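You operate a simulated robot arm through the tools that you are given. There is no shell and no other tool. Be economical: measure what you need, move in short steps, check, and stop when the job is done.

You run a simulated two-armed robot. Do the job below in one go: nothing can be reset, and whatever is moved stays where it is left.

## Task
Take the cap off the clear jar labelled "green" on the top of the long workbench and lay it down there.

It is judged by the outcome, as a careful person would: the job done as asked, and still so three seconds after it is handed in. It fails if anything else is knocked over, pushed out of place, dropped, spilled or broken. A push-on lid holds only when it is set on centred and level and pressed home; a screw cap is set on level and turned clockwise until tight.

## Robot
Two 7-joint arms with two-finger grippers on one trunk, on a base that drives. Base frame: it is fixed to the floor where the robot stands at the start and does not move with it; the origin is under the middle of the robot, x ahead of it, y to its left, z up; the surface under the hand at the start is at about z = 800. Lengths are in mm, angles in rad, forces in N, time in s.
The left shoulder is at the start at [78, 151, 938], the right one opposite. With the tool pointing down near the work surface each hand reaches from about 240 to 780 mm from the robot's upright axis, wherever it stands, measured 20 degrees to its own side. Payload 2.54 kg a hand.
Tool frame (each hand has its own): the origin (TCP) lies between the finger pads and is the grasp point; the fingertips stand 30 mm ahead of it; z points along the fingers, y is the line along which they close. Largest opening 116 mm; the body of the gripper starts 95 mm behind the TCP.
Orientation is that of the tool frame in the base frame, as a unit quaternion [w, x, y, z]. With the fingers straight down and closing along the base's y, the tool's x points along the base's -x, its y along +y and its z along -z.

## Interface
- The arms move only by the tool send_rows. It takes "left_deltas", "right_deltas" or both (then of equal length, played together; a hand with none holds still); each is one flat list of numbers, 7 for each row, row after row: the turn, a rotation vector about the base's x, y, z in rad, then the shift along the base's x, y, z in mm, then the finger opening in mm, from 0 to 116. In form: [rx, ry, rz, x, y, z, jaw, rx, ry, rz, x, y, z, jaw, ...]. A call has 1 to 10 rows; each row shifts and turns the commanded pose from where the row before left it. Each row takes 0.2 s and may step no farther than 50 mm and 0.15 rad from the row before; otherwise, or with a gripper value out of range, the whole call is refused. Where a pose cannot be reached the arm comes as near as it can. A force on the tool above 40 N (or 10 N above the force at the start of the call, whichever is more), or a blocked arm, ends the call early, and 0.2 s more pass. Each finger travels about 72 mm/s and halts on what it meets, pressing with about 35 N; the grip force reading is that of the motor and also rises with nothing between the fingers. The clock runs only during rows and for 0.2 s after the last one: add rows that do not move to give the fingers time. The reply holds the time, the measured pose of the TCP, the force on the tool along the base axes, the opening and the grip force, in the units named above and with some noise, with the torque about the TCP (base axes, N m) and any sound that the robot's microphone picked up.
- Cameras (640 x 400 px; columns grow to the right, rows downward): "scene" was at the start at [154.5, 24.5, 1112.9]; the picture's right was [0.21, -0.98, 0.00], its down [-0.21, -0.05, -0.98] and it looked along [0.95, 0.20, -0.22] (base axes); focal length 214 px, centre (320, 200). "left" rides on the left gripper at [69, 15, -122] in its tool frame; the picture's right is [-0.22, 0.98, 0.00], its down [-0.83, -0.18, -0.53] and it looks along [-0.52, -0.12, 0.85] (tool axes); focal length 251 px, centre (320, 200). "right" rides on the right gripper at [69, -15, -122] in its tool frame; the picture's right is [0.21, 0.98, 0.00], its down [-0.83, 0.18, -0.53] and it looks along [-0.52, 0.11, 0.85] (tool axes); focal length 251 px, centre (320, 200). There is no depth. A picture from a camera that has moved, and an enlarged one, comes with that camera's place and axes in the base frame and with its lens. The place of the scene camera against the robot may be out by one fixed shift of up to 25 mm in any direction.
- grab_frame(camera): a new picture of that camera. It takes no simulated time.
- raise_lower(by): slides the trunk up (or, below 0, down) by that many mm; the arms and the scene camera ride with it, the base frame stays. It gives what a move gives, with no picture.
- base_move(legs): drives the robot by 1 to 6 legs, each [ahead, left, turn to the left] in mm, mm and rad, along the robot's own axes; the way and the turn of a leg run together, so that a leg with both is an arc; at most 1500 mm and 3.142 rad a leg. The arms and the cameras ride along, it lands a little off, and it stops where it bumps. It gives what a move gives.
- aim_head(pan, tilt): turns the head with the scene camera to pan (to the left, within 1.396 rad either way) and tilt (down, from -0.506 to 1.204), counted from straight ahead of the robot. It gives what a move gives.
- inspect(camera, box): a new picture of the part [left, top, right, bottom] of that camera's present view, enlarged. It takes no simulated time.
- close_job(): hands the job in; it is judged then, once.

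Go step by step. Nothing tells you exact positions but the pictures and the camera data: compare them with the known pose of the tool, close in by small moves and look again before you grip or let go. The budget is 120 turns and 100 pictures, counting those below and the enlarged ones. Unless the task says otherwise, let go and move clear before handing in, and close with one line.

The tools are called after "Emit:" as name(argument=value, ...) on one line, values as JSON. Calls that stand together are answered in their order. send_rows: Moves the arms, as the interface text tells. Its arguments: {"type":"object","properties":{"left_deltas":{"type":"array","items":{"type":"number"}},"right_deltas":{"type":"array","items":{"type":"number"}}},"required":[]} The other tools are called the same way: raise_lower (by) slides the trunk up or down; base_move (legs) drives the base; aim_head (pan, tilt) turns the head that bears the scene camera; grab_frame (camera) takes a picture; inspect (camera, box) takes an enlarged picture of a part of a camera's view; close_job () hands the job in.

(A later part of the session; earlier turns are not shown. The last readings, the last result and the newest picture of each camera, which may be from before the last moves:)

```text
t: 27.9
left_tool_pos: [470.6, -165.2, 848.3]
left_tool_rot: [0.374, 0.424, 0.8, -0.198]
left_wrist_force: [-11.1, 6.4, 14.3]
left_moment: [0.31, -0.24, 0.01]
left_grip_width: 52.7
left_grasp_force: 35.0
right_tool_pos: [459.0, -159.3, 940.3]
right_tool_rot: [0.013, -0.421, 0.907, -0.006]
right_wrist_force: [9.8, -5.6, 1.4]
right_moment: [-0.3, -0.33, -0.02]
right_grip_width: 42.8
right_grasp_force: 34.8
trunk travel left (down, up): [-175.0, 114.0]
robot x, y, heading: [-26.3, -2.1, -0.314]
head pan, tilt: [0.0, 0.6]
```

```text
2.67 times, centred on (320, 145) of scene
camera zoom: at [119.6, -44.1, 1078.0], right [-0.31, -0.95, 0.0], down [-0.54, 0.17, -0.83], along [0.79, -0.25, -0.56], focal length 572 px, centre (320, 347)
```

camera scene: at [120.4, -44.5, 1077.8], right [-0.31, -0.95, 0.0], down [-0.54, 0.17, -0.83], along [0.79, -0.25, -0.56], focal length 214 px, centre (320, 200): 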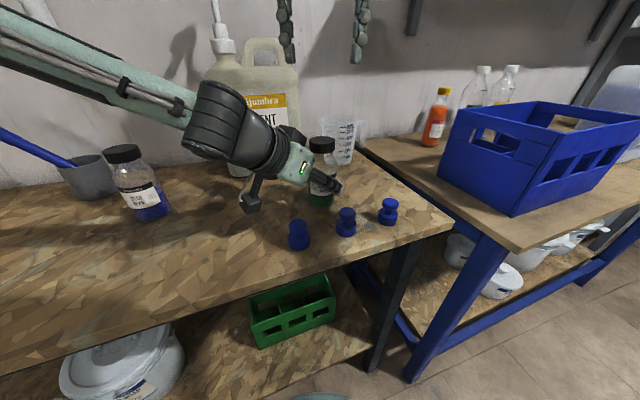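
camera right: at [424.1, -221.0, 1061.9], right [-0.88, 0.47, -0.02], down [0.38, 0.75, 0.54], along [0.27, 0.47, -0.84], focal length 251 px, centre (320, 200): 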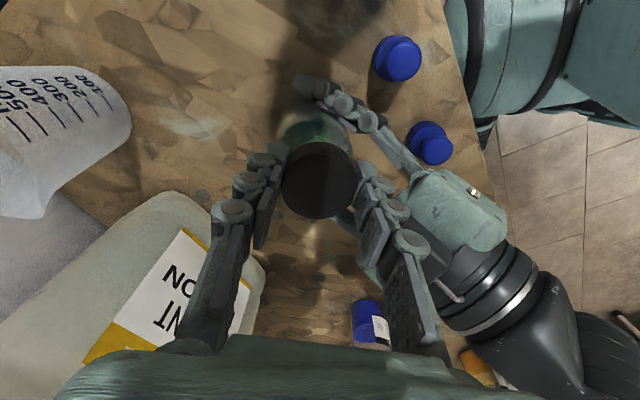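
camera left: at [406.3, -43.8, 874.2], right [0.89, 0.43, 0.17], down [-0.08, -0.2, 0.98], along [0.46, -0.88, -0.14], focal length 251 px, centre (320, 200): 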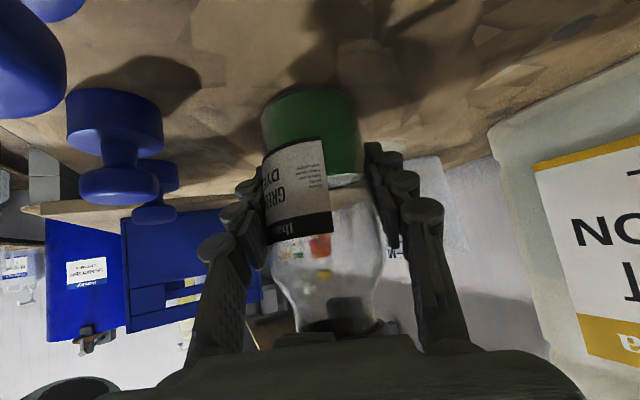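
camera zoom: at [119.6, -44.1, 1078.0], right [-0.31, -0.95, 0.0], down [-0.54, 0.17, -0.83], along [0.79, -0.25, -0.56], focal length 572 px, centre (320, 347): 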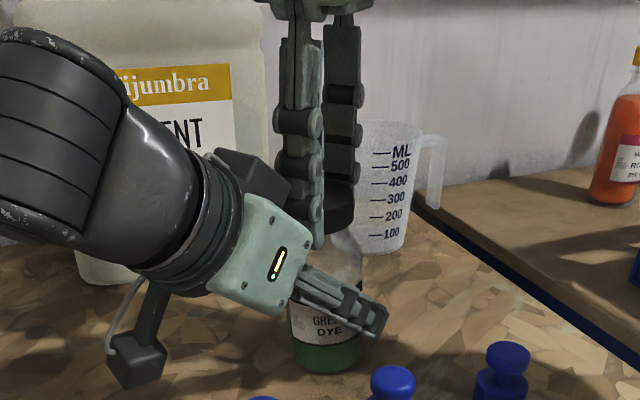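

The jar and cap were pulled slightly off upright, cap still on. I'll bring the right hand back to the original axis, turning back a little from the limit and levelling it.

Emit:
send_rows(right_deltas=[0, 0.01, -0.04, 5, -2.5, -0.5, 36, 0, 0.01, -0.04, 5, -2.5, -0.5, 36, 0, 0.0086, -0.04, 5, -2, -0.5, 36, 0, 0, -0.02, 4, -2, 0, 36, 0, 0, 0, 0, 0, 0, 36])

Emit:
inspect(camera="scene", box=[220, 70, 420, 220])

Emit:
grab_frame(camera="left")

```text
t: 29.1
left_tool_pos: [474.7, -163.3, 844.8]
left_tool_rot: [0.372, 0.421, 0.804, -0.195]
left_wrist_force: [32.5, -5.1, -18.0]
left_moment: [-0.08, 1.56, 0.05]
left_grip_width: 53.0
left_grasp_force: 34.9
right_tool_pos: [476.5, -166.9, 939.6]
right_tool_rot: [-0.004, -0.358, 0.934, 0.003]
right_wrist_force: [-29.5, 5.2, 23.1]
right_moment: [0.58, 1.08, 0.01]
right_grip_width: 43.3
right_grasp_force: 35.2
trunk travel left (down, up): [-175.0, 114.0]
robot x, y, heading: [-23.9, 0.2, -0.317]
head pan, tilt: [0.0, 0.6]
```

```text
2.67 times, centred on (320, 145) of scene
camera zoom: at [120.5, -44.5, 1077.9], right [-0.31, -0.95, 0.0], down [-0.54, 0.17, -0.83], along [0.79, -0.25, -0.56], focal length 572 px, centre (320, 347)
```

zoom: 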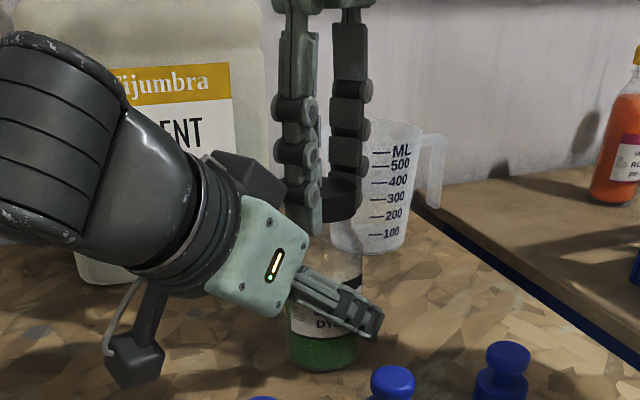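

```text
63 pictures are left
camera left: at [408.7, -42.8, 872.1], right [0.88, 0.44, 0.16], down [-0.08, -0.21, 0.98], along [0.47, -0.87, -0.15], focal length 251 px, centre (320, 200)
```

left: 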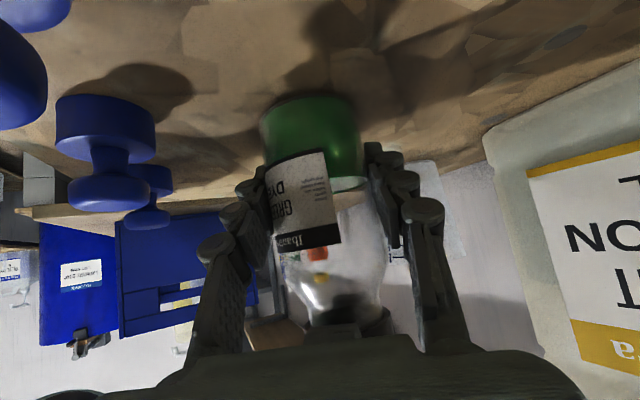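

There is about 30 N of side strain, so I'll release the cap with the right hand to relax everything and see how the jar sits.

Emit:
send_rows(right_deltas=[0, 0, 0, 0, 0, 0, 42, 0, 0, 0, 0, 0, 0, 48, 0, 0, 0, 0, 0, 0, 60, 0, 0, 0, 0, 0, 0, 65])

Emit:
grab_frame(camera="right")

Emit:
inspect(camera="scene", box=[260, 100, 380, 200])

```text
t: 30.1
left_tool_pos: [472.4, -165.3, 846.2]
left_tool_rot: [0.373, 0.424, 0.801, -0.198]
left_wrist_force: [-0.5, 0.0, -1.4]
left_moment: [-0.01, 0.01, 0.05]
left_grip_width: 52.8
left_grasp_force: 35.2
right_tool_pos: [478.3, -167.3, 938.2]
right_tool_rot: [-0.002, -0.357, 0.934, 0.001]
right_wrist_force: [-1.1, 0.3, 0.3]
right_moment: [-0.01, 0.01, 0.04]
right_grip_width: 64.8
right_grasp_force: 0.0
trunk travel left (down, up): [-175.0, 114.0]
robot x, y, heading: [-20.7, -0.9, -0.314]
head pan, tilt: [0.0, 0.6]
```

```text
62 pictures are left
camera right: at [439.2, -224.8, 1061.0], right [-0.81, 0.58, 0.0], down [0.5, 0.69, 0.53], along [0.31, 0.43, -0.85], focal length 251 px, centre (320, 200)
```

right: 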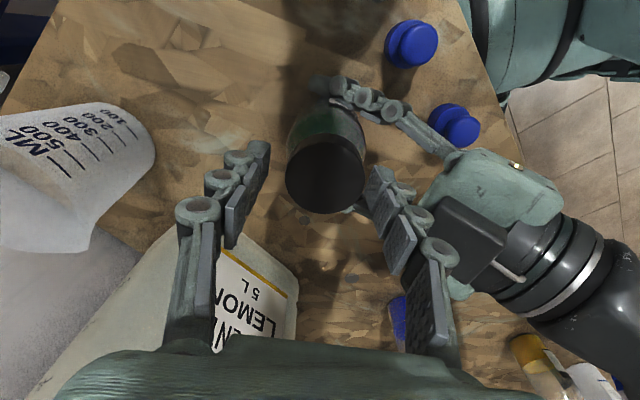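

```text
4.00 times, centred on (320, 150) of scene
camera zoom: at [120.7, -44.6, 1077.7], right [-0.31, -0.95, 0.0], down [-0.54, 0.17, -0.82], along [0.79, -0.25, -0.57], focal length 858 px, centre (320, 400)
```

zoom: 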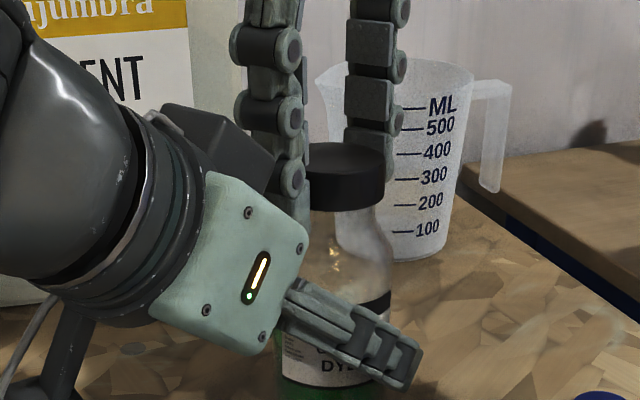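

The jar leans about 0.06 rad in the left grip. I'll lift the right hand clear and unwind its wrist clockwise while levelling the jar with a small left-hand rotation.

Emit:
send_rows(right_deltas=[0, 0, 0, 0, 0, 15, 70, 0, 0, 0, 0, 0, 17, 70, 0, 0, -0.15, 0, 0, 0, 70, 0, 0, -0.15, 0, 0, 0, 70, 0, 0, -0.15, 0, 0, 0, 70, 0, 0, -0.15, 0, 0, 0, 70, 0, 0, -0.15, 0, 0, 0, 70, 0, 0, -0.15, 0, 0, 0, 70, 0, 0, -0.15, 0, 0, 0, 70, 0, 0, -0.15, 0, 0, 0, 70], left_deltas=[0, 0, 0, 0, 0, 0, 45, 0, 0, 0, 0, 0, 0, 45, -0.024, -0.017, 0, 0, 0, 0, 45, -0.025, -0.018, 0, 0, 0, 0, 45, 0, 0, 0, 0, 0, 0, 45, 0, 0, 0, 0, 0, 0, 45, 0, 0, 0, 0, 0, 0, 45, 0, 0, 0, 0, 0, 0, 45, 0, 0, 0, 0, 0, 0, 45, 0, 0, 0, 0, 0, 0, 45])

Emit:
inspect(camera="scene", box=[260, 100, 380, 200])

```text
t: 32.3
left_tool_pos: [471.1, -165.8, 846.6]
left_tool_rot: [0.397, 0.418, 0.79, -0.209]
left_wrist_force: [-0.5, 0.4, -2.1]
left_moment: [0.0, -0.01, -0.04]
left_grip_width: 52.2
left_grasp_force: 35.0
right_tool_pos: [479.5, -166.3, 969.6]
right_tool_rot: [-0.002, 0.233, 0.972, 0.001]
right_wrist_force: [-0.6, 0.4, 0.9]
right_moment: [0.02, 0.0, 0.08]
right_grip_width: 69.7
right_grasp_force: 0.1
trunk travel left (down, up): [-175.0, 114.0]
robot x, y, heading: [-23.3, 2.2, -0.314]
head pan, tilt: [0.0, 0.6]
```

```text
4.00 times, centred on (320, 150) of scene
camera zoom: at [120.7, -44.6, 1077.8], right [-0.31, -0.95, 0.0], down [-0.54, 0.17, -0.82], along [0.79, -0.25, -0.57], focal length 858 px, centre (320, 400)
```

zoom: 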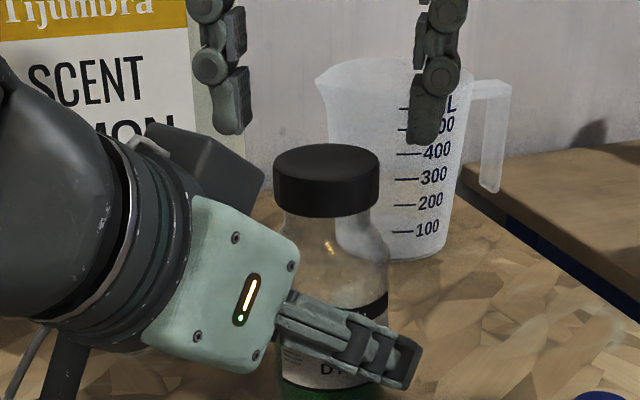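

The jar looks upright again. I'll unwind a bit further and re-measure the cap from the right camera.

Emit:
send_rows(right_deltas=[0, 0, -0.15, -3, 0, 0, 70, 0, 0, -0.15, -2, 0, 0, 70, 0, 0, -0.15, 0, 0, 0, 70, 0, 0, -0.05, 0, 0, 0, 70, 0, 0, 0, 0, 0, 0, 70])

Emit:
grab_frame(camera="right")

```text
t: 33.5
left_tool_pos: [472.0, -165.6, 846.0]
left_tool_rot: [0.396, 0.418, 0.79, -0.209]
left_wrist_force: [-0.2, 0.0, -1.4]
left_moment: [-0.03, 0.01, -0.01]
left_grip_width: 52.4
left_grasp_force: 35.0
right_tool_pos: [474.2, -167.7, 970.0]
right_tool_rot: [0.0, 0.466, 0.885, 0.002]
right_wrist_force: [0.3, 0.1, 0.0]
right_moment: [0.0, -0.03, -0.02]
right_grip_width: 70.2
right_grasp_force: 0.1
trunk travel left (down, up): [-175.0, 114.0]
robot x, y, heading: [-21.2, 2.5, -0.312]
head pan, tilt: [0.0, 0.6]
```

```text
59 pictures are left
camera right: at [422.9, -119.7, 1092.9], right [0.68, 0.73, 0.0], down [0.62, -0.58, 0.53], along [0.39, -0.36, -0.85], focal length 251 px, centre (320, 200)
```

right: 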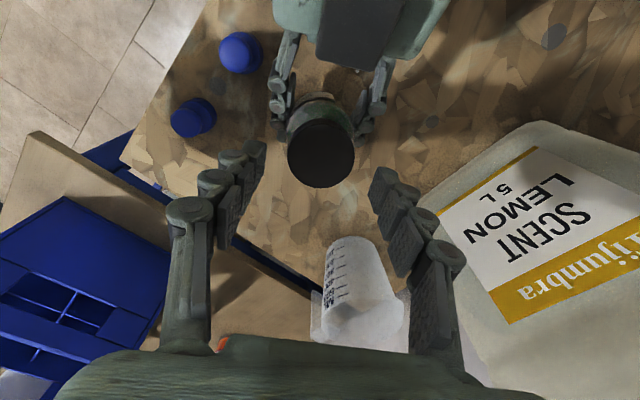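

The wrist reaches yaw -55°, and the cap centre is now (471, -163). I'll lower and regrip.

Emit:
send_rows(right_deltas=[0, 0, 0, -3, 4.5, 0, 68, 0, 0, 0, 0, 0, -17, 66, 0, 0, 0, 0, 0, -17, 66, 0, 0, 0, 0, 0, 0, 55, 0, 0, 0, 0, 0, 0, 50, 0, 0, 0, 0, 0, 0, 47, 0, 0, 0, 0, 0, 0, 44, 0, 0, 0, 0, 0, 0, 40, 0, 0, 0, 0, 0, 0, 36])

```text
t: 35.5
left_tool_pos: [472.4, -165.8, 846.3]
left_tool_rot: [0.396, 0.418, 0.79, -0.21]
left_wrist_force: [0.1, 1.1, -2.1]
left_moment: [-0.03, -0.02, -0.01]
left_grip_width: 52.5
left_grasp_force: 35.3
right_tool_pos: [471.6, -164.0, 935.2]
right_tool_rot: [-0.001, 0.466, 0.885, 0.002]
right_wrist_force: [-0.7, -0.5, 0.3]
right_moment: [-0.01, -0.03, -0.01]
right_grip_width: 42.7
right_grasp_force: 35.4
trunk travel left (down, up): [-175.0, 114.0]
robot x, y, heading: [-24.2, -5.3, -0.313]
head pan, tilt: [0.0, 0.6]
```

Well centred with almost no load. Turning counterclockwise again.

Emit:
send_rows(right_deltas=[0, 0, 0.12, 0, 0, 0.2, 36, 0, 0, 0.12, 0, 0, 0.2, 36, 0, 0, 0.12, 0, 0, 0.2, 36, 0, 0, 0.12, 0, 0, 0.2, 36, 0, 0, 0.12, 0, 0, 0.2, 36, 0, 0, 0.12, 0, 0, 0.2, 36, 0, 0, 0.12, 0, 0, 0.2, 36])

Emit:
grab_frame(camera="left")

```text
t: 37.1
left_tool_pos: [472.8, -165.8, 846.4]
left_tool_rot: [0.399, 0.416, 0.79, -0.209]
left_wrist_force: [3.2, 17.1, 4.5]
left_moment: [-0.75, -0.03, -0.01]
left_grip_width: 52.3
left_grasp_force: 34.7
right_tool_pos: [471.4, -163.2, 937.2]
right_tool_rot: [-0.002, 0.063, 0.998, 0.001]
right_wrist_force: [-1.9, -16.6, -6.5]
right_moment: [-0.73, 0.32, -0.04]
right_grip_width: 41.9
right_grasp_force: 35.0
trunk travel left (down, up): [-175.0, 114.0]
robot x, y, heading: [-23.6, -1.3, -0.317]
head pan, tilt: [0.0, 0.6]
```

```text
58 pictures are left
camera left: at [406.8, -42.4, 864.6], right [0.88, 0.45, 0.17], down [-0.11, -0.16, 0.98], along [0.47, -0.88, -0.09], focal length 251 px, centre (320, 200)
```

left: 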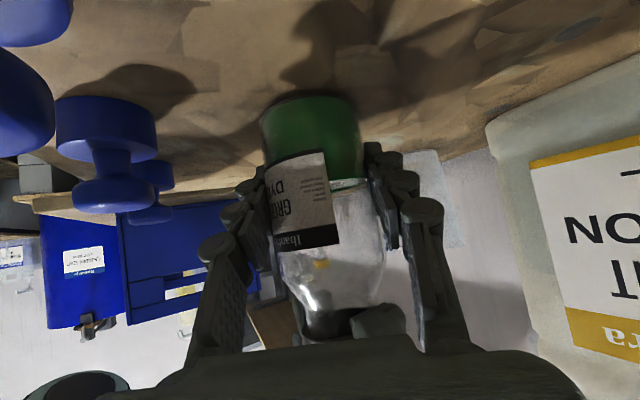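

The label hasn't turned, so the cap is rotating relative to the jar. I'll ease the side load and continue.

Emit:
send_rows(right_deltas=[0, 0, 0.12, 0, -1, 0, 36, 0, 0, 0.12, 0.3, -0.7, 0, 36, 0, 0, 0.12, 0.3, 0, 0, 36, 0, 0, 0.12, 0.3, 0, 0.2, 36, 0, 0, 0.12, 0, 0, 0.2, 36, 0, 0, 0.1, 0, 0, 0.2, 36])

Emit:
inspect(camera="scene", box=[260, 100, 380, 200])

```text
t: 38.5
left_tool_pos: [472.0, -164.3, 847.6]
left_tool_rot: [0.398, 0.417, 0.79, -0.209]
left_wrist_force: [11.7, 5.9, 8.1]
left_moment: [-0.06, 0.46, 0.02]
left_grip_width: 52.4
left_grasp_force: 35.1
right_tool_pos: [470.7, -164.7, 937.6]
right_tool_rot: [-0.003, -0.284, 0.959, 0.001]
right_wrist_force: [-13.0, -6.3, -9.5]
right_moment: [-0.52, 0.65, -0.04]
right_grip_width: 42.2
right_grasp_force: 34.9
trunk travel left (down, up): [-175.0, 114.0]
robot x, y, heading: [-23.1, -4.5, -0.313]
head pan, tilt: [0.0, 0.6]
```

```text
4.00 times, centred on (320, 150) of scene
camera zoom: at [120.7, -44.6, 1077.8], right [-0.31, -0.95, 0.0], down [-0.54, 0.17, -0.82], along [0.79, -0.25, -0.57], focal length 858 px, centre (320, 400)
```

zoom: 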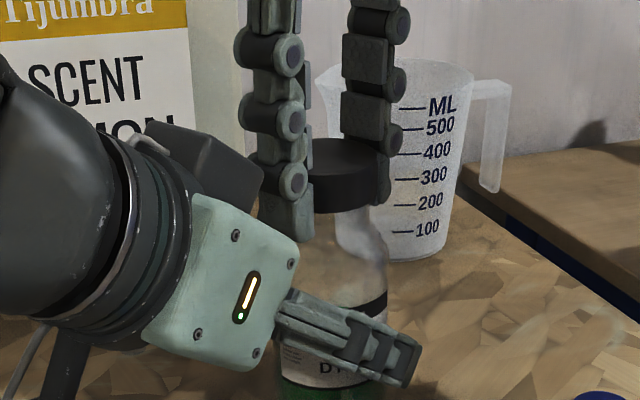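

About 2.7 rad have been turned in total and the thread still holds. I'll release, unwind and take another stroke.

Emit:
send_rows(right_deltas=[0, 0, 0, 0, 0, 0, 50, 0, 0, 0, 0, 0, 0, 66, 0, 0, 0, 0, 0, 16, 70, 0, 0, 0, 0, 0, 16, 70, 0, 0, -0.15, 0, 0, 0, 70, 0, 0, -0.15, 0, 0, 0, 70, 0, 0, -0.15, 0, 0, 0, 70, 0, 0, -0.15, 0, 0, 0, 70, 0, 0, -0.15, 0, 0, 0, 70, 0, 0, -0.15, 0, 0, 0, 70])

Emit:
send_rows(right_deltas=[0, 0, -0.15, 0, 0, 0, 70, 0, 0, -0.15, 0, 0, 0, 70, 0, 0, -0.15, 0, 0, 0, 70, 0, 0, -0.15, 0, 0, 0, 70, 0, 0, -0.04, 0, 0, 0, 70, 0, 0, 0, 0, 0, 0, 70])

Emit:
grab_frame(camera="right")

Emit:
inspect(camera="scene", box=[260, 100, 380, 200])

```text
t: 40.7
left_tool_pos: [471.8, -164.3, 846.5]
left_tool_rot: [0.397, 0.418, 0.79, -0.209]
left_wrist_force: [-0.1, -0.3, -0.6]
left_moment: [0.02, -0.01, 0.01]
left_grip_width: 52.4
left_grasp_force: 35.1
right_tool_pos: [472.2, -165.1, 970.2]
right_tool_rot: [-0.001, 0.164, 0.986, 0.002]
right_wrist_force: [-0.3, -1.3, 0.7]
right_moment: [0.0, 0.02, 0.0]
right_grip_width: 69.9
right_grasp_force: 0.0
trunk travel left (down, up): [-175.0, 114.0]
robot x, y, heading: [-21.1, -1.5, -0.315]
head pan, tilt: [0.0, 0.6]
```

```text
t: 42.1
left_tool_pos: [471.6, -165.5, 845.7]
left_tool_rot: [0.397, 0.417, 0.791, -0.208]
left_wrist_force: [-0.1, 0.4, -0.3]
left_moment: [-0.02, 0.01, -0.01]
left_grip_width: 52.2
left_grasp_force: 34.9
right_tool_pos: [473.4, -164.3, 970.9]
right_tool_rot: [-0.001, 0.465, 0.885, 0.003]
right_wrist_force: [-0.1, 0.1, 0.0]
right_moment: [-0.01, 0.0, -0.02]
right_grip_width: 69.7
right_grasp_force: 0.0
trunk travel left (down, up): [-175.0, 114.0]
robot x, y, heading: [-25.7, -3.1, -0.311]
head pan, tilt: [0.0, 0.6]
```

```text
56 pictures are left
camera right: at [421.0, -116.8, 1093.1], right [0.68, 0.73, 0.0], down [0.62, -0.58, 0.53], along [0.39, -0.36, -0.85], focal length 251 px, centre (320, 200)
```

right: 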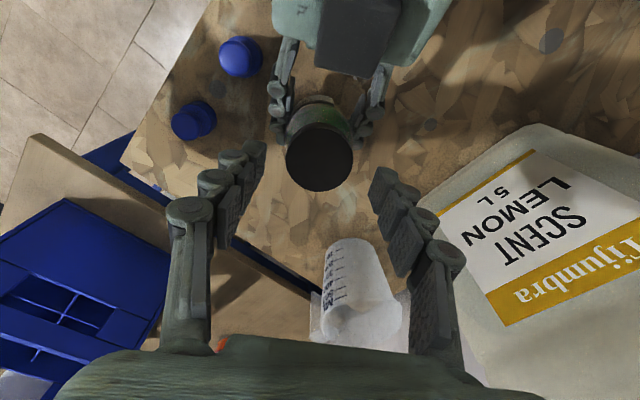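

```text
4.00 times, centred on (320, 150) of scene
camera zoom: at [120.7, -44.6, 1077.8], right [-0.31, -0.95, 0.0], down [-0.54, 0.17, -0.82], along [0.79, -0.25, -0.57], focal length 858 px, centre (320, 400)
```

zoom: 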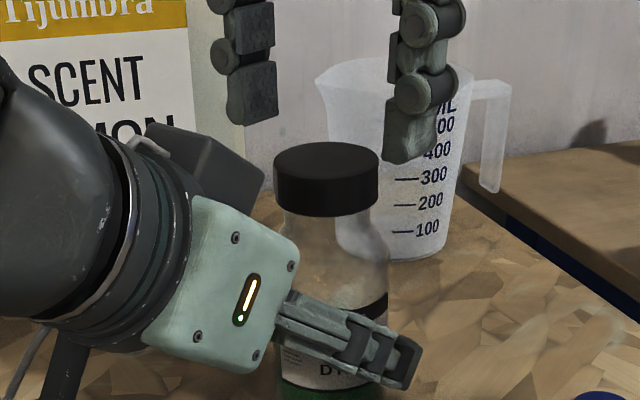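

The cap sits about 1 mm higher, and the jar leans slightly toward the left hand (overcorrected). I'll trim that by 0.03 rad and regrip.

Emit:
send_rows(right_deltas=[0, 0, 0, -2, 1, 0, 68, 0, 0, 0, 0, 0, -17, 66, 0, 0, 0, 0, 0, -17, 66, 0, 0, 0, 0, 0, 0, 55, 0, 0, 0, 0, 0, 0, 50, 0, 0, 0, 0, 0, 0, 47, 0, 0, 0, 0, 0, 0, 44, 0, 0, 0, 0, 0, 0, 40, 0, 0, 0, 0, 0, 0, 36], left_deltas=[0.024, 0.017, 0, 0, 0, 0, 45, 0, 0, 0, 0, 0, 0, 45, 0, 0, 0, 0, 0, 0, 45, 0, 0, 0, 0, 0, 0, 45, 0, 0, 0, 0, 0, 0, 45, 0, 0, 0, 0, 0, 0, 45, 0, 0, 0, 0, 0, 0, 45, 0, 0, 0, 0, 0, 0, 45, 0, 0, 0, 0, 0, 0, 45])

Emit:
send_rows(right_deltas=[0, 0, 0.12, 0, 0, 0, 36, 0, 0, 0.12, 0, 0, 0.1, 36, 0, 0, 0.12, 0, 0, 0, 36, 0, 0, 0.12, 0, 0, 0.1, 36, 0, 0, 0.12, 0, 0, 0.1, 36, 0, 0, 0.12, 0, 0, 0.1, 36, 0, 0, 0.12, 0, 0, 0.1, 36])

```text
t: 44.1
left_tool_pos: [471.4, -164.5, 847.3]
left_tool_rot: [0.386, 0.42, 0.796, -0.203]
left_wrist_force: [0.2, 0.2, -1.8]
left_moment: [-0.04, 0.0, -0.01]
left_grip_width: 52.4
left_grasp_force: 35.0
right_tool_pos: [470.5, -162.9, 935.8]
right_tool_rot: [-0.001, 0.465, 0.885, 0.002]
right_wrist_force: [0.8, -0.8, -0.3]
right_moment: [0.01, 0.02, 0.01]
right_grip_width: 42.7
right_grasp_force: 35.1
trunk travel left (down, up): [-175.0, 114.0]
robot x, y, heading: [-23.2, 0.8, -0.316]
head pan, tilt: [0.0, 0.6]
```

```text
t: 45.7
left_tool_pos: [472.6, -165.5, 846.2]
left_tool_rot: [0.385, 0.42, 0.796, -0.203]
left_wrist_force: [10.3, 12.8, -4.1]
left_moment: [-0.71, 0.54, 0.01]
left_grip_width: 52.3
left_grasp_force: 35.0
right_tool_pos: [471.0, -163.4, 936.6]
right_tool_rot: [-0.002, 0.062, 0.998, 0.001]
right_wrist_force: [-9.7, -12.7, 1.6]
right_moment: [-0.43, 0.31, -0.11]
right_grip_width: 42.6
right_grasp_force: 35.3
trunk travel left (down, up): [-175.0, 114.0]
robot x, y, heading: [-21.0, -3.5, -0.308]
head pan, tilt: [0.0, 0.6]
```

Emit:
send_rows(right_deltas=[0, 0, 0.12, -0.6, -0.8, 0.3, 36, 0, 0, 0.12, -0.4, -0.4, 0.3, 36, 0, 0, 0.12, -0.3, 0, 0.3, 36, 0, 0, 0.12, -0.3, 0, 0.2, 36, 0, 0, 0.12, 0, 0, 0.2, 36, 0, 0, 0.1, 0, 0, 0.2, 36])

Emit:
send_rows(right_deltas=[0, 0, 0, 0, 0, 1, 36, 0, 0, 0, 0, 0, 1, 36])

```text
t: 47.1
left_tool_pos: [470.5, -164.3, 846.0]
left_tool_rot: [0.385, 0.421, 0.796, -0.203]
left_wrist_force: [0.0, 16.9, 0.1]
left_moment: [-0.87, 0.0, 0.03]
left_grip_width: 52.6
left_grasp_force: 35.0
right_tool_pos: [468.7, -165.6, 938.7]
right_tool_rot: [-0.003, -0.283, 0.959, 0.0]
right_wrist_force: [-0.3, -16.9, -2.5]
right_moment: [-0.68, 0.03, -0.04]
right_grip_width: 42.5
right_grasp_force: 34.4
trunk travel left (down, up): [-175.0, 114.0]
robot x, y, heading: [-24.3, -3.9, -0.309]
head pan, tilt: [0.0, 0.6]
```

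```text
t: 47.7
left_tool_pos: [471.1, -164.6, 847.7]
left_tool_rot: [0.386, 0.421, 0.795, -0.204]
left_wrist_force: [-4.2, 17.7, 10.2]
left_moment: [-0.82, 0.01, 0.04]
left_grip_width: 52.8
left_grasp_force: 35.0
right_tool_pos: [468.4, -165.6, 939.7]
right_tool_rot: [-0.003, -0.282, 0.959, 0.001]
right_wrist_force: [4.9, -18.1, -11.0]
right_moment: [-0.78, -0.39, -0.02]
right_grip_width: 41.5
right_grasp_force: 34.6
trunk travel left (down, up): [-175.0, 114.0]
robot x, y, heading: [-25.1, -5.3, -0.312]
head pan, tilt: [0.0, 0.6]
```

Still threaded at about 4.2 rad in total. Another stroke follows.

Emit:
send_rows(right_deltas=[0, 0, 0, 0, -1, -1.5, 36, 0, 0, 0, 0, 0, 0, 66, 0, 0, 0, 0, 0, 16, 70, 0, 0, 0, 0, 0, 16, 70, 0, 0, -0.15, 0, 0, 0, 70, 0, 0, -0.15, 0, 0, 0, 70, 0, 0, -0.15, 0, 0, 0, 70, 0, 0, -0.15, 0, 0, 0, 70, 0, 0, -0.15, 0, 0, 0, 70, 0, 0, -0.15, 0, 0, 0, 70])

Emit:
send_rows(right_deltas=[0, 0, -0.15, 0, 0, 0, 70, 0, 0, -0.15, 0, 0, 0, 70, 0, 0, -0.15, 0, 0, 0, 70, 0, 0, -0.15, 0, 0, 0, 70, 0, 0, -0.04, 0, 0, 0, 70, 0, 0, 0, 0, 0, 0, 70])

Emit:
grab_frame(camera="right")

Emit:
inspect(camera="scene", box=[260, 100, 380, 200])

```text
t: 49.9
left_tool_pos: [470.8, -165.8, 846.8]
left_tool_rot: [0.385, 0.421, 0.796, -0.203]
left_wrist_force: [-0.2, 0.3, -1.6]
left_moment: [0.01, 0.0, 0.02]
left_grip_width: 52.2
left_grasp_force: 35.3
right_tool_pos: [467.9, -166.1, 971.2]
right_tool_rot: [-0.002, 0.163, 0.987, 0.002]
right_wrist_force: [0.3, -0.3, 0.7]
right_moment: [-0.01, -0.03, -0.04]
right_grip_width: 70.1
right_grasp_force: 0.0
trunk travel left (down, up): [-175.0, 114.0]
robot x, y, heading: [-22.0, -1.3, -0.313]
head pan, tilt: [0.0, 0.6]
```

```text
t: 51.3
left_tool_pos: [471.6, -164.3, 845.8]
left_tool_rot: [0.386, 0.421, 0.795, -0.204]
left_wrist_force: [-1.2, -0.2, -1.0]
left_moment: [-0.01, -0.01, 0.01]
left_grip_width: 52.3
left_grasp_force: 35.5
right_tool_pos: [468.2, -166.5, 969.5]
right_tool_rot: [-0.001, 0.465, 0.885, 0.002]
right_wrist_force: [-0.1, 0.0, -0.6]
right_moment: [0.01, -0.03, 0.03]
right_grip_width: 70.0
right_grasp_force: 0.1
trunk travel left (down, up): [-175.0, 114.0]
robot x, y, heading: [-24.9, -4.5, -0.316]
head pan, tilt: [0.0, 0.6]
```

```text
54 pictures are left
camera right: at [417.6, -118.7, 1093.2], right [0.68, 0.73, 0.0], down [0.62, -0.58, 0.53], along [0.39, -0.36, -0.85], focal length 251 px, centre (320, 200)
```

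right: 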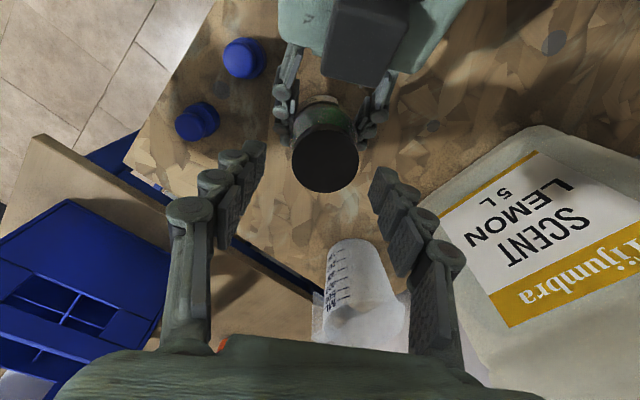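

```text
4.00 times, centred on (320, 150) of scene
camera zoom: at [120.7, -44.6, 1077.8], right [-0.31, -0.95, 0.0], down [-0.54, 0.17, -0.82], along [0.79, -0.25, -0.57], focal length 858 px, centre (320, 400)
```

zoom: 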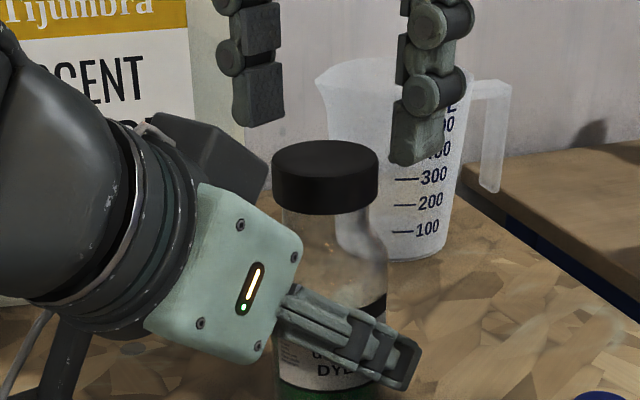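

Emit:
send_rows(right_deltas=[0, 0, 0, 2, 3, 0, 68, 0, 0, 0, 0, 0, -16, 66, 0, 0, 0, 0, 0, -17, 66, 0, 0, 0, 0, 0, 0, 55, 0, 0, 0, 0, 0, 0, 50, 0, 0, 0, 0, 0, 0, 47, 0, 0, 0, 0, 0, 0, 44, 0, 0, 0, 0, 0, 0, 40, 0, 0, 0, 0, 0, 0, 36], left_deltas=[0.024, 0.017, 0, 0, 0, 0, 45, 0, 0, 0, 0, 0, 0, 45, 0, 0, 0, 0, 0, 0, 45, 0, 0, 0, 0, 0, 0, 45, 0, 0, 0, 0, 0, 0, 45, 0, 0, 0, 0, 0, 0, 45, 0, 0, 0, 0, 0, 0, 45, 0, 0, 0, 0, 0, 0, 45, 0, 0, 0, 0, 0, 0, 45])

Emit:
send_rows(right_deltas=[0, 0, 0.12, 0, 0, 0.2, 36, 0, 0, 0.12, 0, 0, 0.2, 36, 0, 0, 0.12, 0, -0.3, 0.2, 36, 0, 0, 0.12, 0, -0.3, 0.2, 36, 0, 0, 0.12, -0.3, -0.3, 0.2, 36, 0, 0, 0.12, -0.3, -0.3, 0.2, 36, 0, 0, 0.12, -0.3, 0, 0.2, 36])

```text
t: 53.3
left_tool_pos: [471.1, -165.6, 847.8]
left_tool_rot: [0.373, 0.424, 0.801, -0.198]
left_wrist_force: [-2.0, -0.4, -2.4]
left_moment: [0.05, -0.21, -0.04]
left_grip_width: 52.3
left_grasp_force: 35.0
right_tool_pos: [470.6, -162.7, 936.8]
right_tool_rot: [-0.001, 0.464, 0.886, 0.002]
right_wrist_force: [3.9, 1.2, 0.9]
right_moment: [0.04, -0.07, 0.01]
right_grip_width: 42.6
right_grasp_force: 35.2
trunk travel left (down, up): [-175.0, 114.0]
robot x, y, heading: [-24.0, 0.8, -0.313]
head pan, tilt: [0.0, 0.6]
```

```text
t: 54.9
left_tool_pos: [471.8, -165.0, 847.2]
left_tool_rot: [0.373, 0.424, 0.801, -0.198]
left_wrist_force: [0.8, 0.1, -0.6]
left_moment: [0.02, -0.01, 0.0]
left_grip_width: 52.1
left_grasp_force: 34.9
right_tool_pos: [469.8, -164.1, 938.2]
right_tool_rot: [-0.002, 0.061, 0.998, 0.001]
right_wrist_force: [-0.4, -0.9, 0.7]
right_moment: [0.02, -0.03, -0.03]
right_grip_width: 42.5
right_grasp_force: 35.0
trunk travel left (down, up): [-175.0, 114.0]
robot x, y, heading: [-26.0, -2.5, -0.313]
head pan, tilt: [0.0, 0.6]
```

All side loads dropped to zero, so the thread seems to have let go (about 5.1 rad in total). I'll lift gently.

Emit:
send_rows(right_deltas=[0, 0, 0, 0, 0, 2, 36, 0, 0, 0, 0, 0, 3, 36, 0, 0, 0, 0, 0, 5, 36, 0, 0, 0, 0, 0, 0, 36])

Emit:
inspect(camera="scene", box=[260, 100, 380, 200])

```text
t: 55.9
left_tool_pos: [470.3, -164.9, 846.6]
left_tool_rot: [0.373, 0.424, 0.801, -0.197]
left_wrist_force: [-0.8, 0.2, -1.2]
left_moment: [-0.03, -0.01, 0.05]
left_grip_width: 52.4
left_grasp_force: 34.9
right_tool_pos: [469.0, -163.7, 949.0]
right_tool_rot: [-0.002, 0.061, 0.998, 0.002]
right_wrist_force: [0.0, 0.8, -0.4]
right_moment: [0.01, 0.02, -0.03]
right_grip_width: 43.1
right_grasp_force: 34.7
trunk travel left (down, up): [-175.0, 114.0]
robot x, y, heading: [-26.4, -4.8, -0.314]
head pan, tilt: [0.0, 0.6]
```

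```text
4.00 times, centred on (320, 150) of scene
camera zoom: at [120.7, -44.6, 1077.8], right [-0.31, -0.95, 0.0], down [-0.54, 0.17, -0.83], along [0.79, -0.25, -0.57], focal length 858 px, centre (320, 400)
```

zoom: 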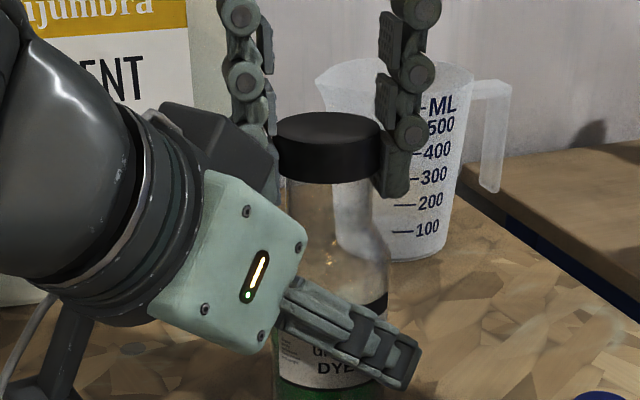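

The cap is off the thread. I'll lift it clear and carry it to the right, then look at the free spot near (500, -285).

Emit:
send_rows(right_deltas=[0, 0, 0, 0, 0, 20, 36, 0, 0, 0, 0, 0, 25, 36, 0, 0, 0, 0, 0, 25, 36, 0, 0, 0, 6, -20, 0, 36, 0, 0, 0, 6, -25, 0, 36, 0, 0, 0, 6, -25, 0, 36, 0, 0, 0, 6, -25, 0, 36, 0, 0, 0, 6, -25, 0, 36, 0, 0, 0, 0, 0, 0, 36])

Emit:
grab_frame(camera="right")

Emit:
grab_frame(camera="scene")

```text
t: 57.9
left_tool_pos: [471.2, -165.0, 846.7]
left_tool_rot: [0.374, 0.424, 0.801, -0.198]
left_wrist_force: [-0.3, -0.4, -1.3]
left_moment: [-0.03, 0.02, 0.0]
left_grip_width: 52.4
left_grasp_force: 35.5
right_tool_pos: [499.7, -284.1, 1019.0]
right_tool_rot: [-0.001, 0.062, 0.998, 0.002]
right_wrist_force: [0.0, -0.9, -1.0]
right_moment: [0.01, -0.01, -0.01]
right_grip_width: 42.4
right_grasp_force: 35.5
trunk travel left (down, up): [-175.0, 114.0]
robot x, y, heading: [-22.4, -3.3, -0.315]
head pan, tilt: [0.0, 0.6]
```

```text
51 pictures are left
camera right: at [430.9, -291.6, 1141.8], right [-0.09, 1.0, 0.0], down [0.84, 0.08, 0.53], along [0.53, 0.05, -0.85], focal length 251 px, centre (320, 200)
```

right: 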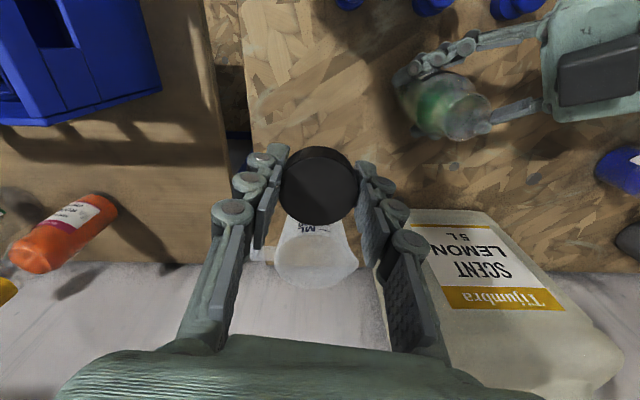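

```text
50 pictures are left
camera scene: at [120.7, -44.6, 1077.8], right [-0.31, -0.95, 0.0], down [-0.54, 0.17, -0.82], along [0.79, -0.25, -0.57], focal length 214 px, centre (320, 200)
```

scene: 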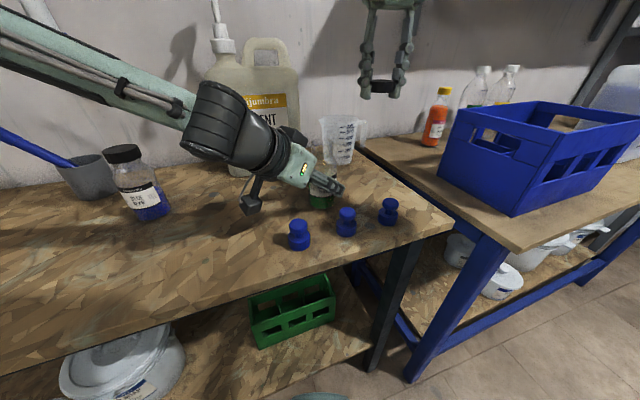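

The spot is free, about 90 mm from the bench edge. I'll lower the cap.

Emit:
send_rows(right_deltas=[0, 0, 0, -2, 0, -40, 36, 0, 0, 0, -2, 0, -40, 36, 0, 0, 0, 0, 0, -40, 36, 0, 0, 0, 0, 0, -35, 36, 0, 0, 0, 0, 0, -15, 36, 0, 0, 0, 0, 0, -8, 36, 0, 0, 0, 0, 0, 0, 36])

Emit:
grab_frame(camera="right")

Emit:
inspect(camera="scene", box=[290, 120, 450, 240])

```text
t: 59.5
left_tool_pos: [471.7, -166.2, 845.9]
left_tool_rot: [0.373, 0.424, 0.801, -0.198]
left_wrist_force: [0.6, -0.4, -1.4]
left_moment: [0.0, -0.04, -0.01]
left_grip_width: 52.2
left_grasp_force: 35.8
right_tool_pos: [493.9, -284.1, 842.3]
right_tool_rot: [-0.001, 0.061, 0.998, 0.002]
right_wrist_force: [-0.5, -0.2, -0.6]
right_moment: [-0.01, 0.02, -0.04]
right_grip_width: 42.1
right_grasp_force: 34.9
trunk travel left (down, up): [-175.0, 114.0]
robot x, y, heading: [-24.0, -0.8, -0.309]
head pan, tilt: [0.0, 0.6]
```

```text
49 pictures are left
camera right: at [425.1, -291.0, 964.6], right [-0.09, 1.0, 0.0], down [0.84, 0.08, 0.53], along [0.53, 0.05, -0.85], focal length 251 px, centre (320, 200)
```

right: 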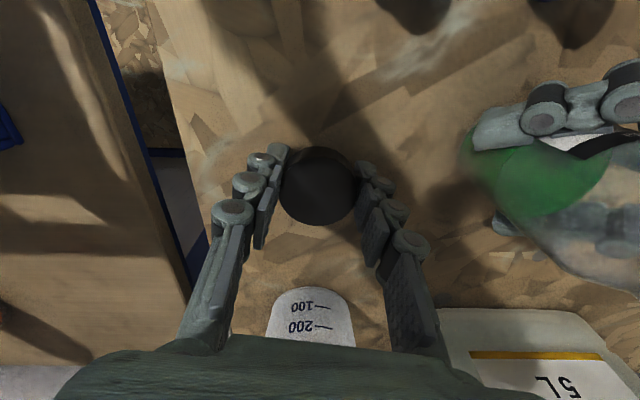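

```text
3.33 times, centred on (370, 180) of scene
camera zoom: at [120.7, -44.6, 1077.8], right [-0.31, -0.95, 0.0], down [-0.54, 0.17, -0.82], along [0.79, -0.25, -0.57], focal length 715 px, centre (153, 267)
```

zoom: 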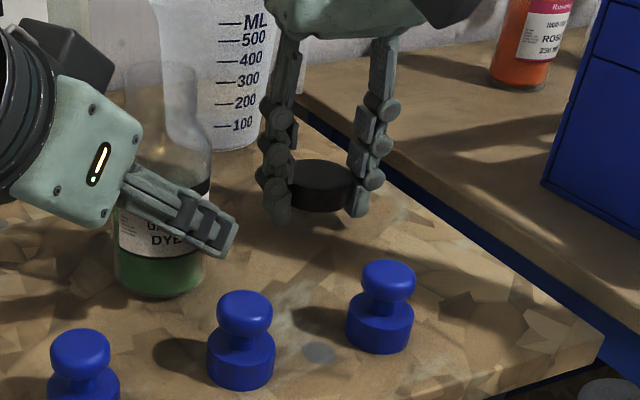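

Just above the bench. I'll lower in small steps until contact.

Emit:
send_rows(right_deltas=[0, 0, 0, 0, 0, -3, 36, 0, 0, 0, 0, 0, -3, 36, 0, 0, 0, 0, 0, -2, 36, 0, 0, 0, 0, 0, 0, 36])

```text
t: 60.5
left_tool_pos: [471.1, -165.7, 848.4]
left_tool_rot: [0.374, 0.423, 0.801, -0.198]
left_wrist_force: [-0.7, -0.6, -1.2]
left_moment: [0.04, 0.02, -0.01]
left_grip_width: 52.0
left_grasp_force: 35.5
right_tool_pos: [495.4, -283.9, 833.9]
right_tool_rot: [-0.001, 0.062, 0.998, 0.001]
right_wrist_force: [-0.1, 0.4, -0.3]
right_moment: [0.0, -0.01, 0.02]
right_grip_width: 42.1
right_grasp_force: 35.2
trunk travel left (down, up): [-175.0, 114.0]
robot x, y, heading: [-22.4, -5.5, -0.313]
head pan, tilt: [0.0, 0.6]
```

Emit:
send_rows(right_deltas=[0, 0, 0, 0, 0, -1.5, 36, 0, 0, 0, 0, 0, -1.5, 36, 0, 0, 0, 0, 0, 0, 36])

Emit:
inspect(camera="scene", box=[330, 150, 430, 220])

```text
t: 61.3
left_tool_pos: [472.2, -165.5, 846.8]
left_tool_rot: [0.374, 0.423, 0.801, -0.197]
left_wrist_force: [-0.6, 0.1, -0.9]
left_moment: [-0.01, -0.02, -0.03]
left_grip_width: 52.2
left_grasp_force: 35.3
right_tool_pos: [494.5, -285.3, 829.6]
right_tool_rot: [-0.001, 0.061, 0.998, 0.002]
right_wrist_force: [-0.6, -0.5, -0.5]
right_moment: [0.01, 0.01, 0.0]
right_grip_width: 42.4
right_grasp_force: 35.2
trunk travel left (down, up): [-175.0, 114.0]
robot x, y, heading: [-21.9, -3.8, -0.316]
head pan, tilt: [0.0, 0.6]
```

```text
5.71 times, centred on (380, 185) of scene
camera zoom: at [120.7, -44.6, 1077.8], right [-0.31, -0.95, 0.0], down [-0.54, 0.17, -0.82], along [0.79, -0.25, -0.57], focal length 1226 px, centre (-23, 286)
```

zoom: 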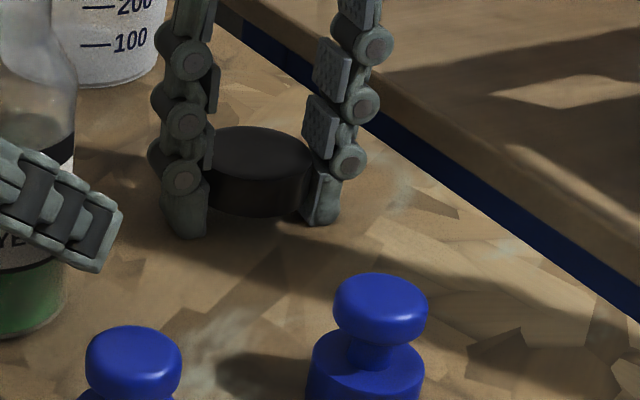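

Emit:
send_rows(right_deltas=[0, 0, 0, 0, 0, -1.5, 36, 0, 0, 0, 0, 0, -1.5, 36, 0, 0, 0, 0, 0, 0, 36])

```text
t: 62.1
left_tool_pos: [471.3, -164.3, 848.6]
left_tool_rot: [0.375, 0.424, 0.8, -0.198]
left_wrist_force: [-0.5, -0.4, -0.9]
left_moment: [0.02, 0.02, -0.01]
left_grip_width: 52.0
left_grasp_force: 35.7
right_tool_pos: [496.0, -284.8, 829.6]
right_tool_rot: [0.001, 0.061, 0.998, 0.001]
right_wrist_force: [3.0, 0.0, 16.2]
right_moment: [-0.4, -0.01, 0.17]
right_grip_width: 42.3
right_grasp_force: 34.8
trunk travel left (down, up): [-175.0, 114.0]
robot x, y, heading: [-21.9, -4.1, -0.311]
head pan, tilt: [0.0, 0.6]
```

Contact at 16 N. I'll back off 1.5 mm, open gently, then lift away.

Emit:
send_rows(right_deltas=[0, 0, 0, 0, 0, 1.2, 36, 0, 0, 0, 0, 0, 0, 44, 0, 0, 0, 0, 0, 0, 50, 0, 0, 0, 0, 0, 0, 60, 0, 0, 0, 0, 0, 0, 66, 0, 0, 0, 0, 0, 0, 66])

Emit:
send_rows(right_deltas=[0, 0, 0, 0, 0, 20, 66, 0, 0, 0, 0, 0, 40, 66, 0, 0, 0, 0, 0, 45, 66, 0, 0, 0, 0, 0, 45, 66, 0, 0, 0, 0, 0, 45, 66, 0, 0, 0, 0, 0, 0, 66])

Emit:
grab_frame(camera="right")

Emit:
grab_frame(camera="left")

Emit:
inspect(camera="scene", box=[260, 110, 420, 230])

```text
t: 63.5
left_tool_pos: [471.9, -164.5, 846.8]
left_tool_rot: [0.374, 0.424, 0.801, -0.198]
left_wrist_force: [0.1, 0.1, -1.4]
left_moment: [0.0, -0.01, 0.0]
left_grip_width: 52.0
left_grasp_force: 35.0
right_tool_pos: [495.2, -285.8, 826.9]
right_tool_rot: [-0.003, 0.062, 0.998, 0.002]
right_wrist_force: [-0.3, 0.3, 0.2]
right_moment: [0.0, 0.01, -0.04]
right_grip_width: 66.2
right_grasp_force: 0.1
trunk travel left (down, up): [-175.0, 114.0]
robot x, y, heading: [-25.0, -1.0, -0.311]
head pan, tilt: [0.0, 0.6]
```

```text
t: 64.9
left_tool_pos: [471.4, -166.1, 847.9]
left_tool_rot: [0.373, 0.424, 0.801, -0.197]
left_wrist_force: [0.6, -0.3, -1.5]
left_moment: [0.02, 0.02, 0.0]
left_grip_width: 52.4
left_grasp_force: 35.0
right_tool_pos: [496.0, -285.4, 1020.4]
right_tool_rot: [-0.002, 0.062, 0.998, 0.002]
right_wrist_force: [-0.6, -0.4, 0.7]
right_moment: [0.0, -0.03, 0.0]
right_grip_width: 65.8
right_grasp_force: 0.1
trunk travel left (down, up): [-175.0, 114.0]
robot x, y, heading: [-24.0, -1.0, -0.31]
head pan, tilt: [0.0, 0.6]
```

```text
46 pictures are left
camera right: at [427.6, -291.3, 1144.2], right [-0.09, 1.0, 0.0], down [0.84, 0.08, 0.53], along [0.53, 0.05, -0.85], focal length 251 px, centre (320, 200)
```

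right: 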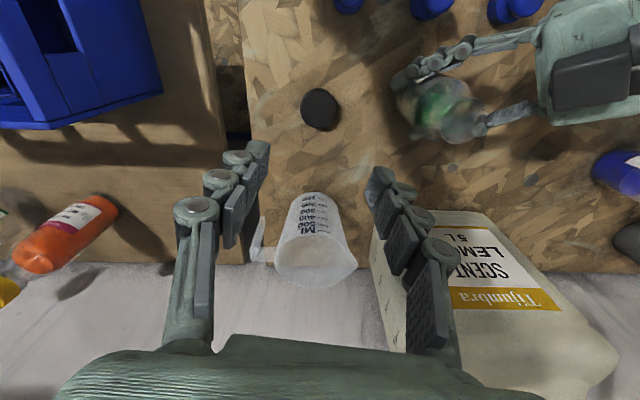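

```text
45 pictures are left
camera left: at [407.3, -43.5, 873.3], right [0.88, 0.44, 0.16], down [-0.08, -0.2, 0.98], along [0.46, -0.88, -0.14], focal length 251 px, centre (320, 200)
```

left: 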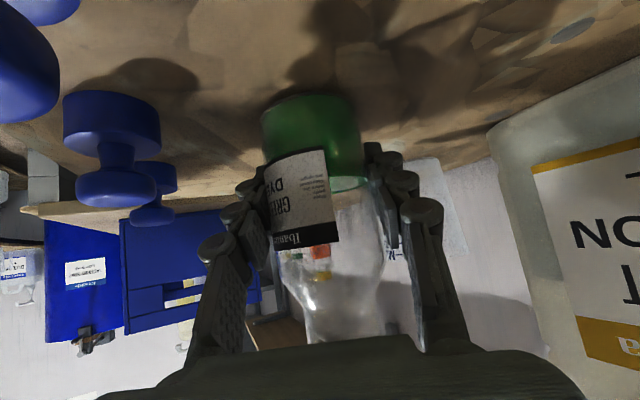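

```text
3.33 times, centred on (340, 170) of scene
camera zoom: at [120.7, -44.6, 1077.7], right [-0.31, -0.95, 0.0], down [-0.54, 0.17, -0.82], along [0.79, -0.25, -0.57], focal length 715 px, centre (253, 300)
```

zoom: 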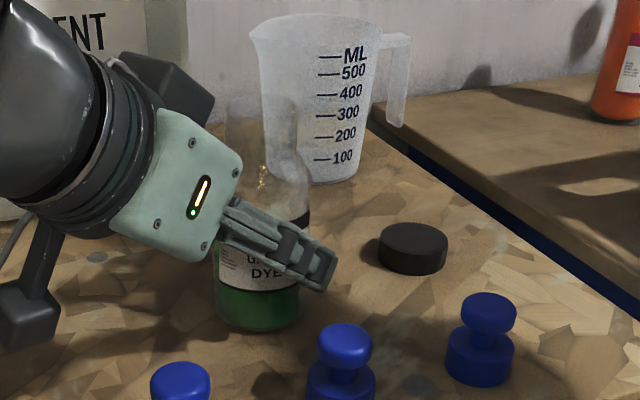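

The cap rests flat on the bench. The left wrist carries about 1.3 N, perhaps the jar hanging slightly, so I'll lower until it touches before releasing.

Emit:
send_rows(left_deltas=[0, 0, 0, 0, 0, -1, 45, 0, 0, 0, 0, 0, 0, 45])

Emit:
inspect(camera="left", box=[220, 60, 420, 185])

```text
t: 65.5
left_tool_pos: [471.4, -164.7, 846.8]
left_tool_rot: [0.374, 0.423, 0.802, -0.197]
left_wrist_force: [0.2, 0.8, -1.5]
left_moment: [0.02, 0.01, -0.01]
left_grip_width: 52.1
left_grasp_force: 35.3
right_tool_pos: [497.0, -283.0, 1021.3]
right_tool_rot: [-0.002, 0.062, 0.998, 0.002]
right_wrist_force: [0.9, -1.0, 1.4]
right_moment: [-0.03, 0.0, -0.01]
right_grip_width: 66.1
right_grasp_force: 0.1
trunk travel left (down, up): [-175.0, 114.0]
robot x, y, heading: [-25.8, -3.8, -0.316]
head pan, tilt: [0.0, 0.6]
```

```text
3.20 times, centred on (320, 122) of left
camera zoom: at [407.2, -43.4, 872.0], right [0.88, 0.44, 0.16], down [-0.08, -0.2, 0.98], along [0.46, -0.88, -0.14], focal length 805 px, centre (320, 448)
```

zoom: 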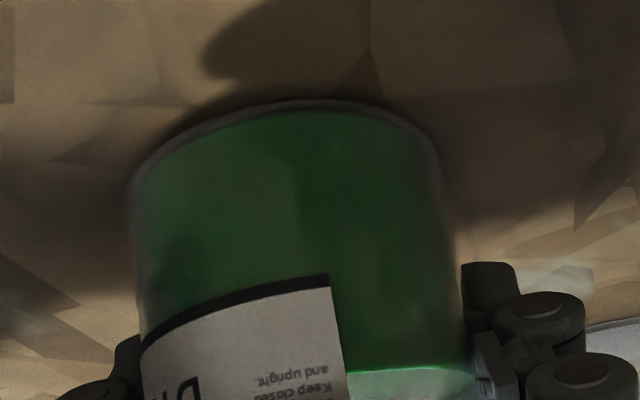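

Emit:
send_rows(left_deltas=[0, 0, 0, 0, 0, -1, 45, 0, 0, 0, 0, 0, -1, 45, 0, 0, 0, 0, 0, 0, 45])

```text
t: 66.3
left_tool_pos: [471.1, -165.3, 845.6]
left_tool_rot: [0.375, 0.424, 0.8, -0.198]
left_wrist_force: [1.7, 0.9, 6.1]
left_moment: [0.13, 0.03, -0.04]
left_grip_width: 52.2
left_grasp_force: 35.5
right_tool_pos: [496.0, -283.9, 1022.1]
right_tool_rot: [-0.002, 0.062, 0.998, 0.002]
right_wrist_force: [0.0, 0.0, -0.4]
right_moment: [-0.04, -0.03, -0.01]
right_grip_width: 66.1
right_grasp_force: 0.0
trunk travel left (down, up): [-175.0, 114.0]
robot x, y, heading: [-20.9, -0.8, -0.316]
head pan, tilt: [0.0, 0.6]
```

The jar touches the bench (6 N). I'll open the left fingers slowly and evenly.

Emit:
send_rows(left_deltas=[0, 0, 0, 0, 0, 0, 53, 0, 0, 0, 0, 0, 0, 56, 0, 0, 0, 0, 0, 0, 60, 0, 0, 0, 0, 0, 0, 68, 0, 0, 0, 0, 0, 0, 78, 0, 0, 0, 0, 0, 0, 88, 0, 0, 0, 0, 0, 0, 90])

Emit:
grab_frame(camera="left")

Emit:
inspect(camera="scene", box=[260, 110, 420, 230])

```text
t: 67.9
left_tool_pos: [471.5, -165.0, 843.8]
left_tool_rot: [0.373, 0.423, 0.801, -0.198]
left_wrist_force: [0.4, 0.1, -0.3]
left_moment: [-0.03, 0.0, 0.0]
left_grip_width: 89.9
left_grasp_force: 0.1
right_tool_pos: [496.5, -285.4, 1020.9]
right_tool_rot: [-0.002, 0.063, 0.998, 0.003]
right_wrist_force: [0.2, 0.0, 0.0]
right_moment: [0.03, 0.0, 0.01]
right_grip_width: 66.3
right_grasp_force: 0.0
trunk travel left (down, up): [-175.0, 114.0]
robot x, y, heading: [-24.5, -1.3, -0.315]
head pan, tilt: [0.0, 0.6]
```

```text
42 pictures are left
camera left: at [406.7, -43.7, 870.1], right [0.88, 0.44, 0.16], down [-0.08, -0.2, 0.98], along [0.46, -0.88, -0.14], focal length 251 px, centre (320, 200)
```

left: 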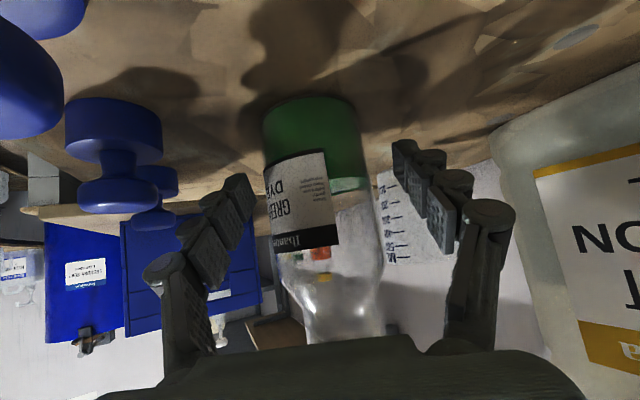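

```text
3.33 times, centred on (340, 170) of scene
camera zoom: at [120.6, -44.6, 1077.8], right [-0.31, -0.95, 0.0], down [-0.54, 0.17, -0.83], along [0.79, -0.25, -0.56], focal length 715 px, centre (253, 300)
```

zoom: 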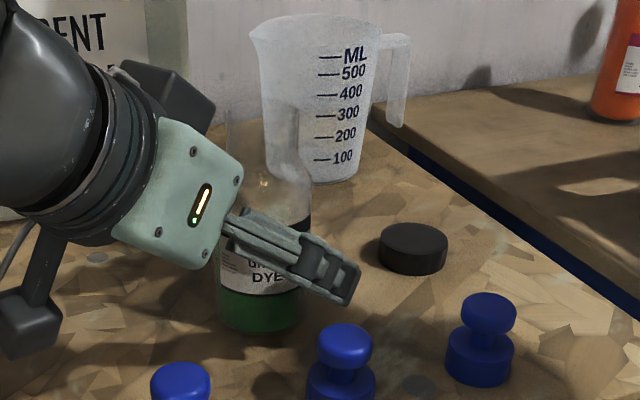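

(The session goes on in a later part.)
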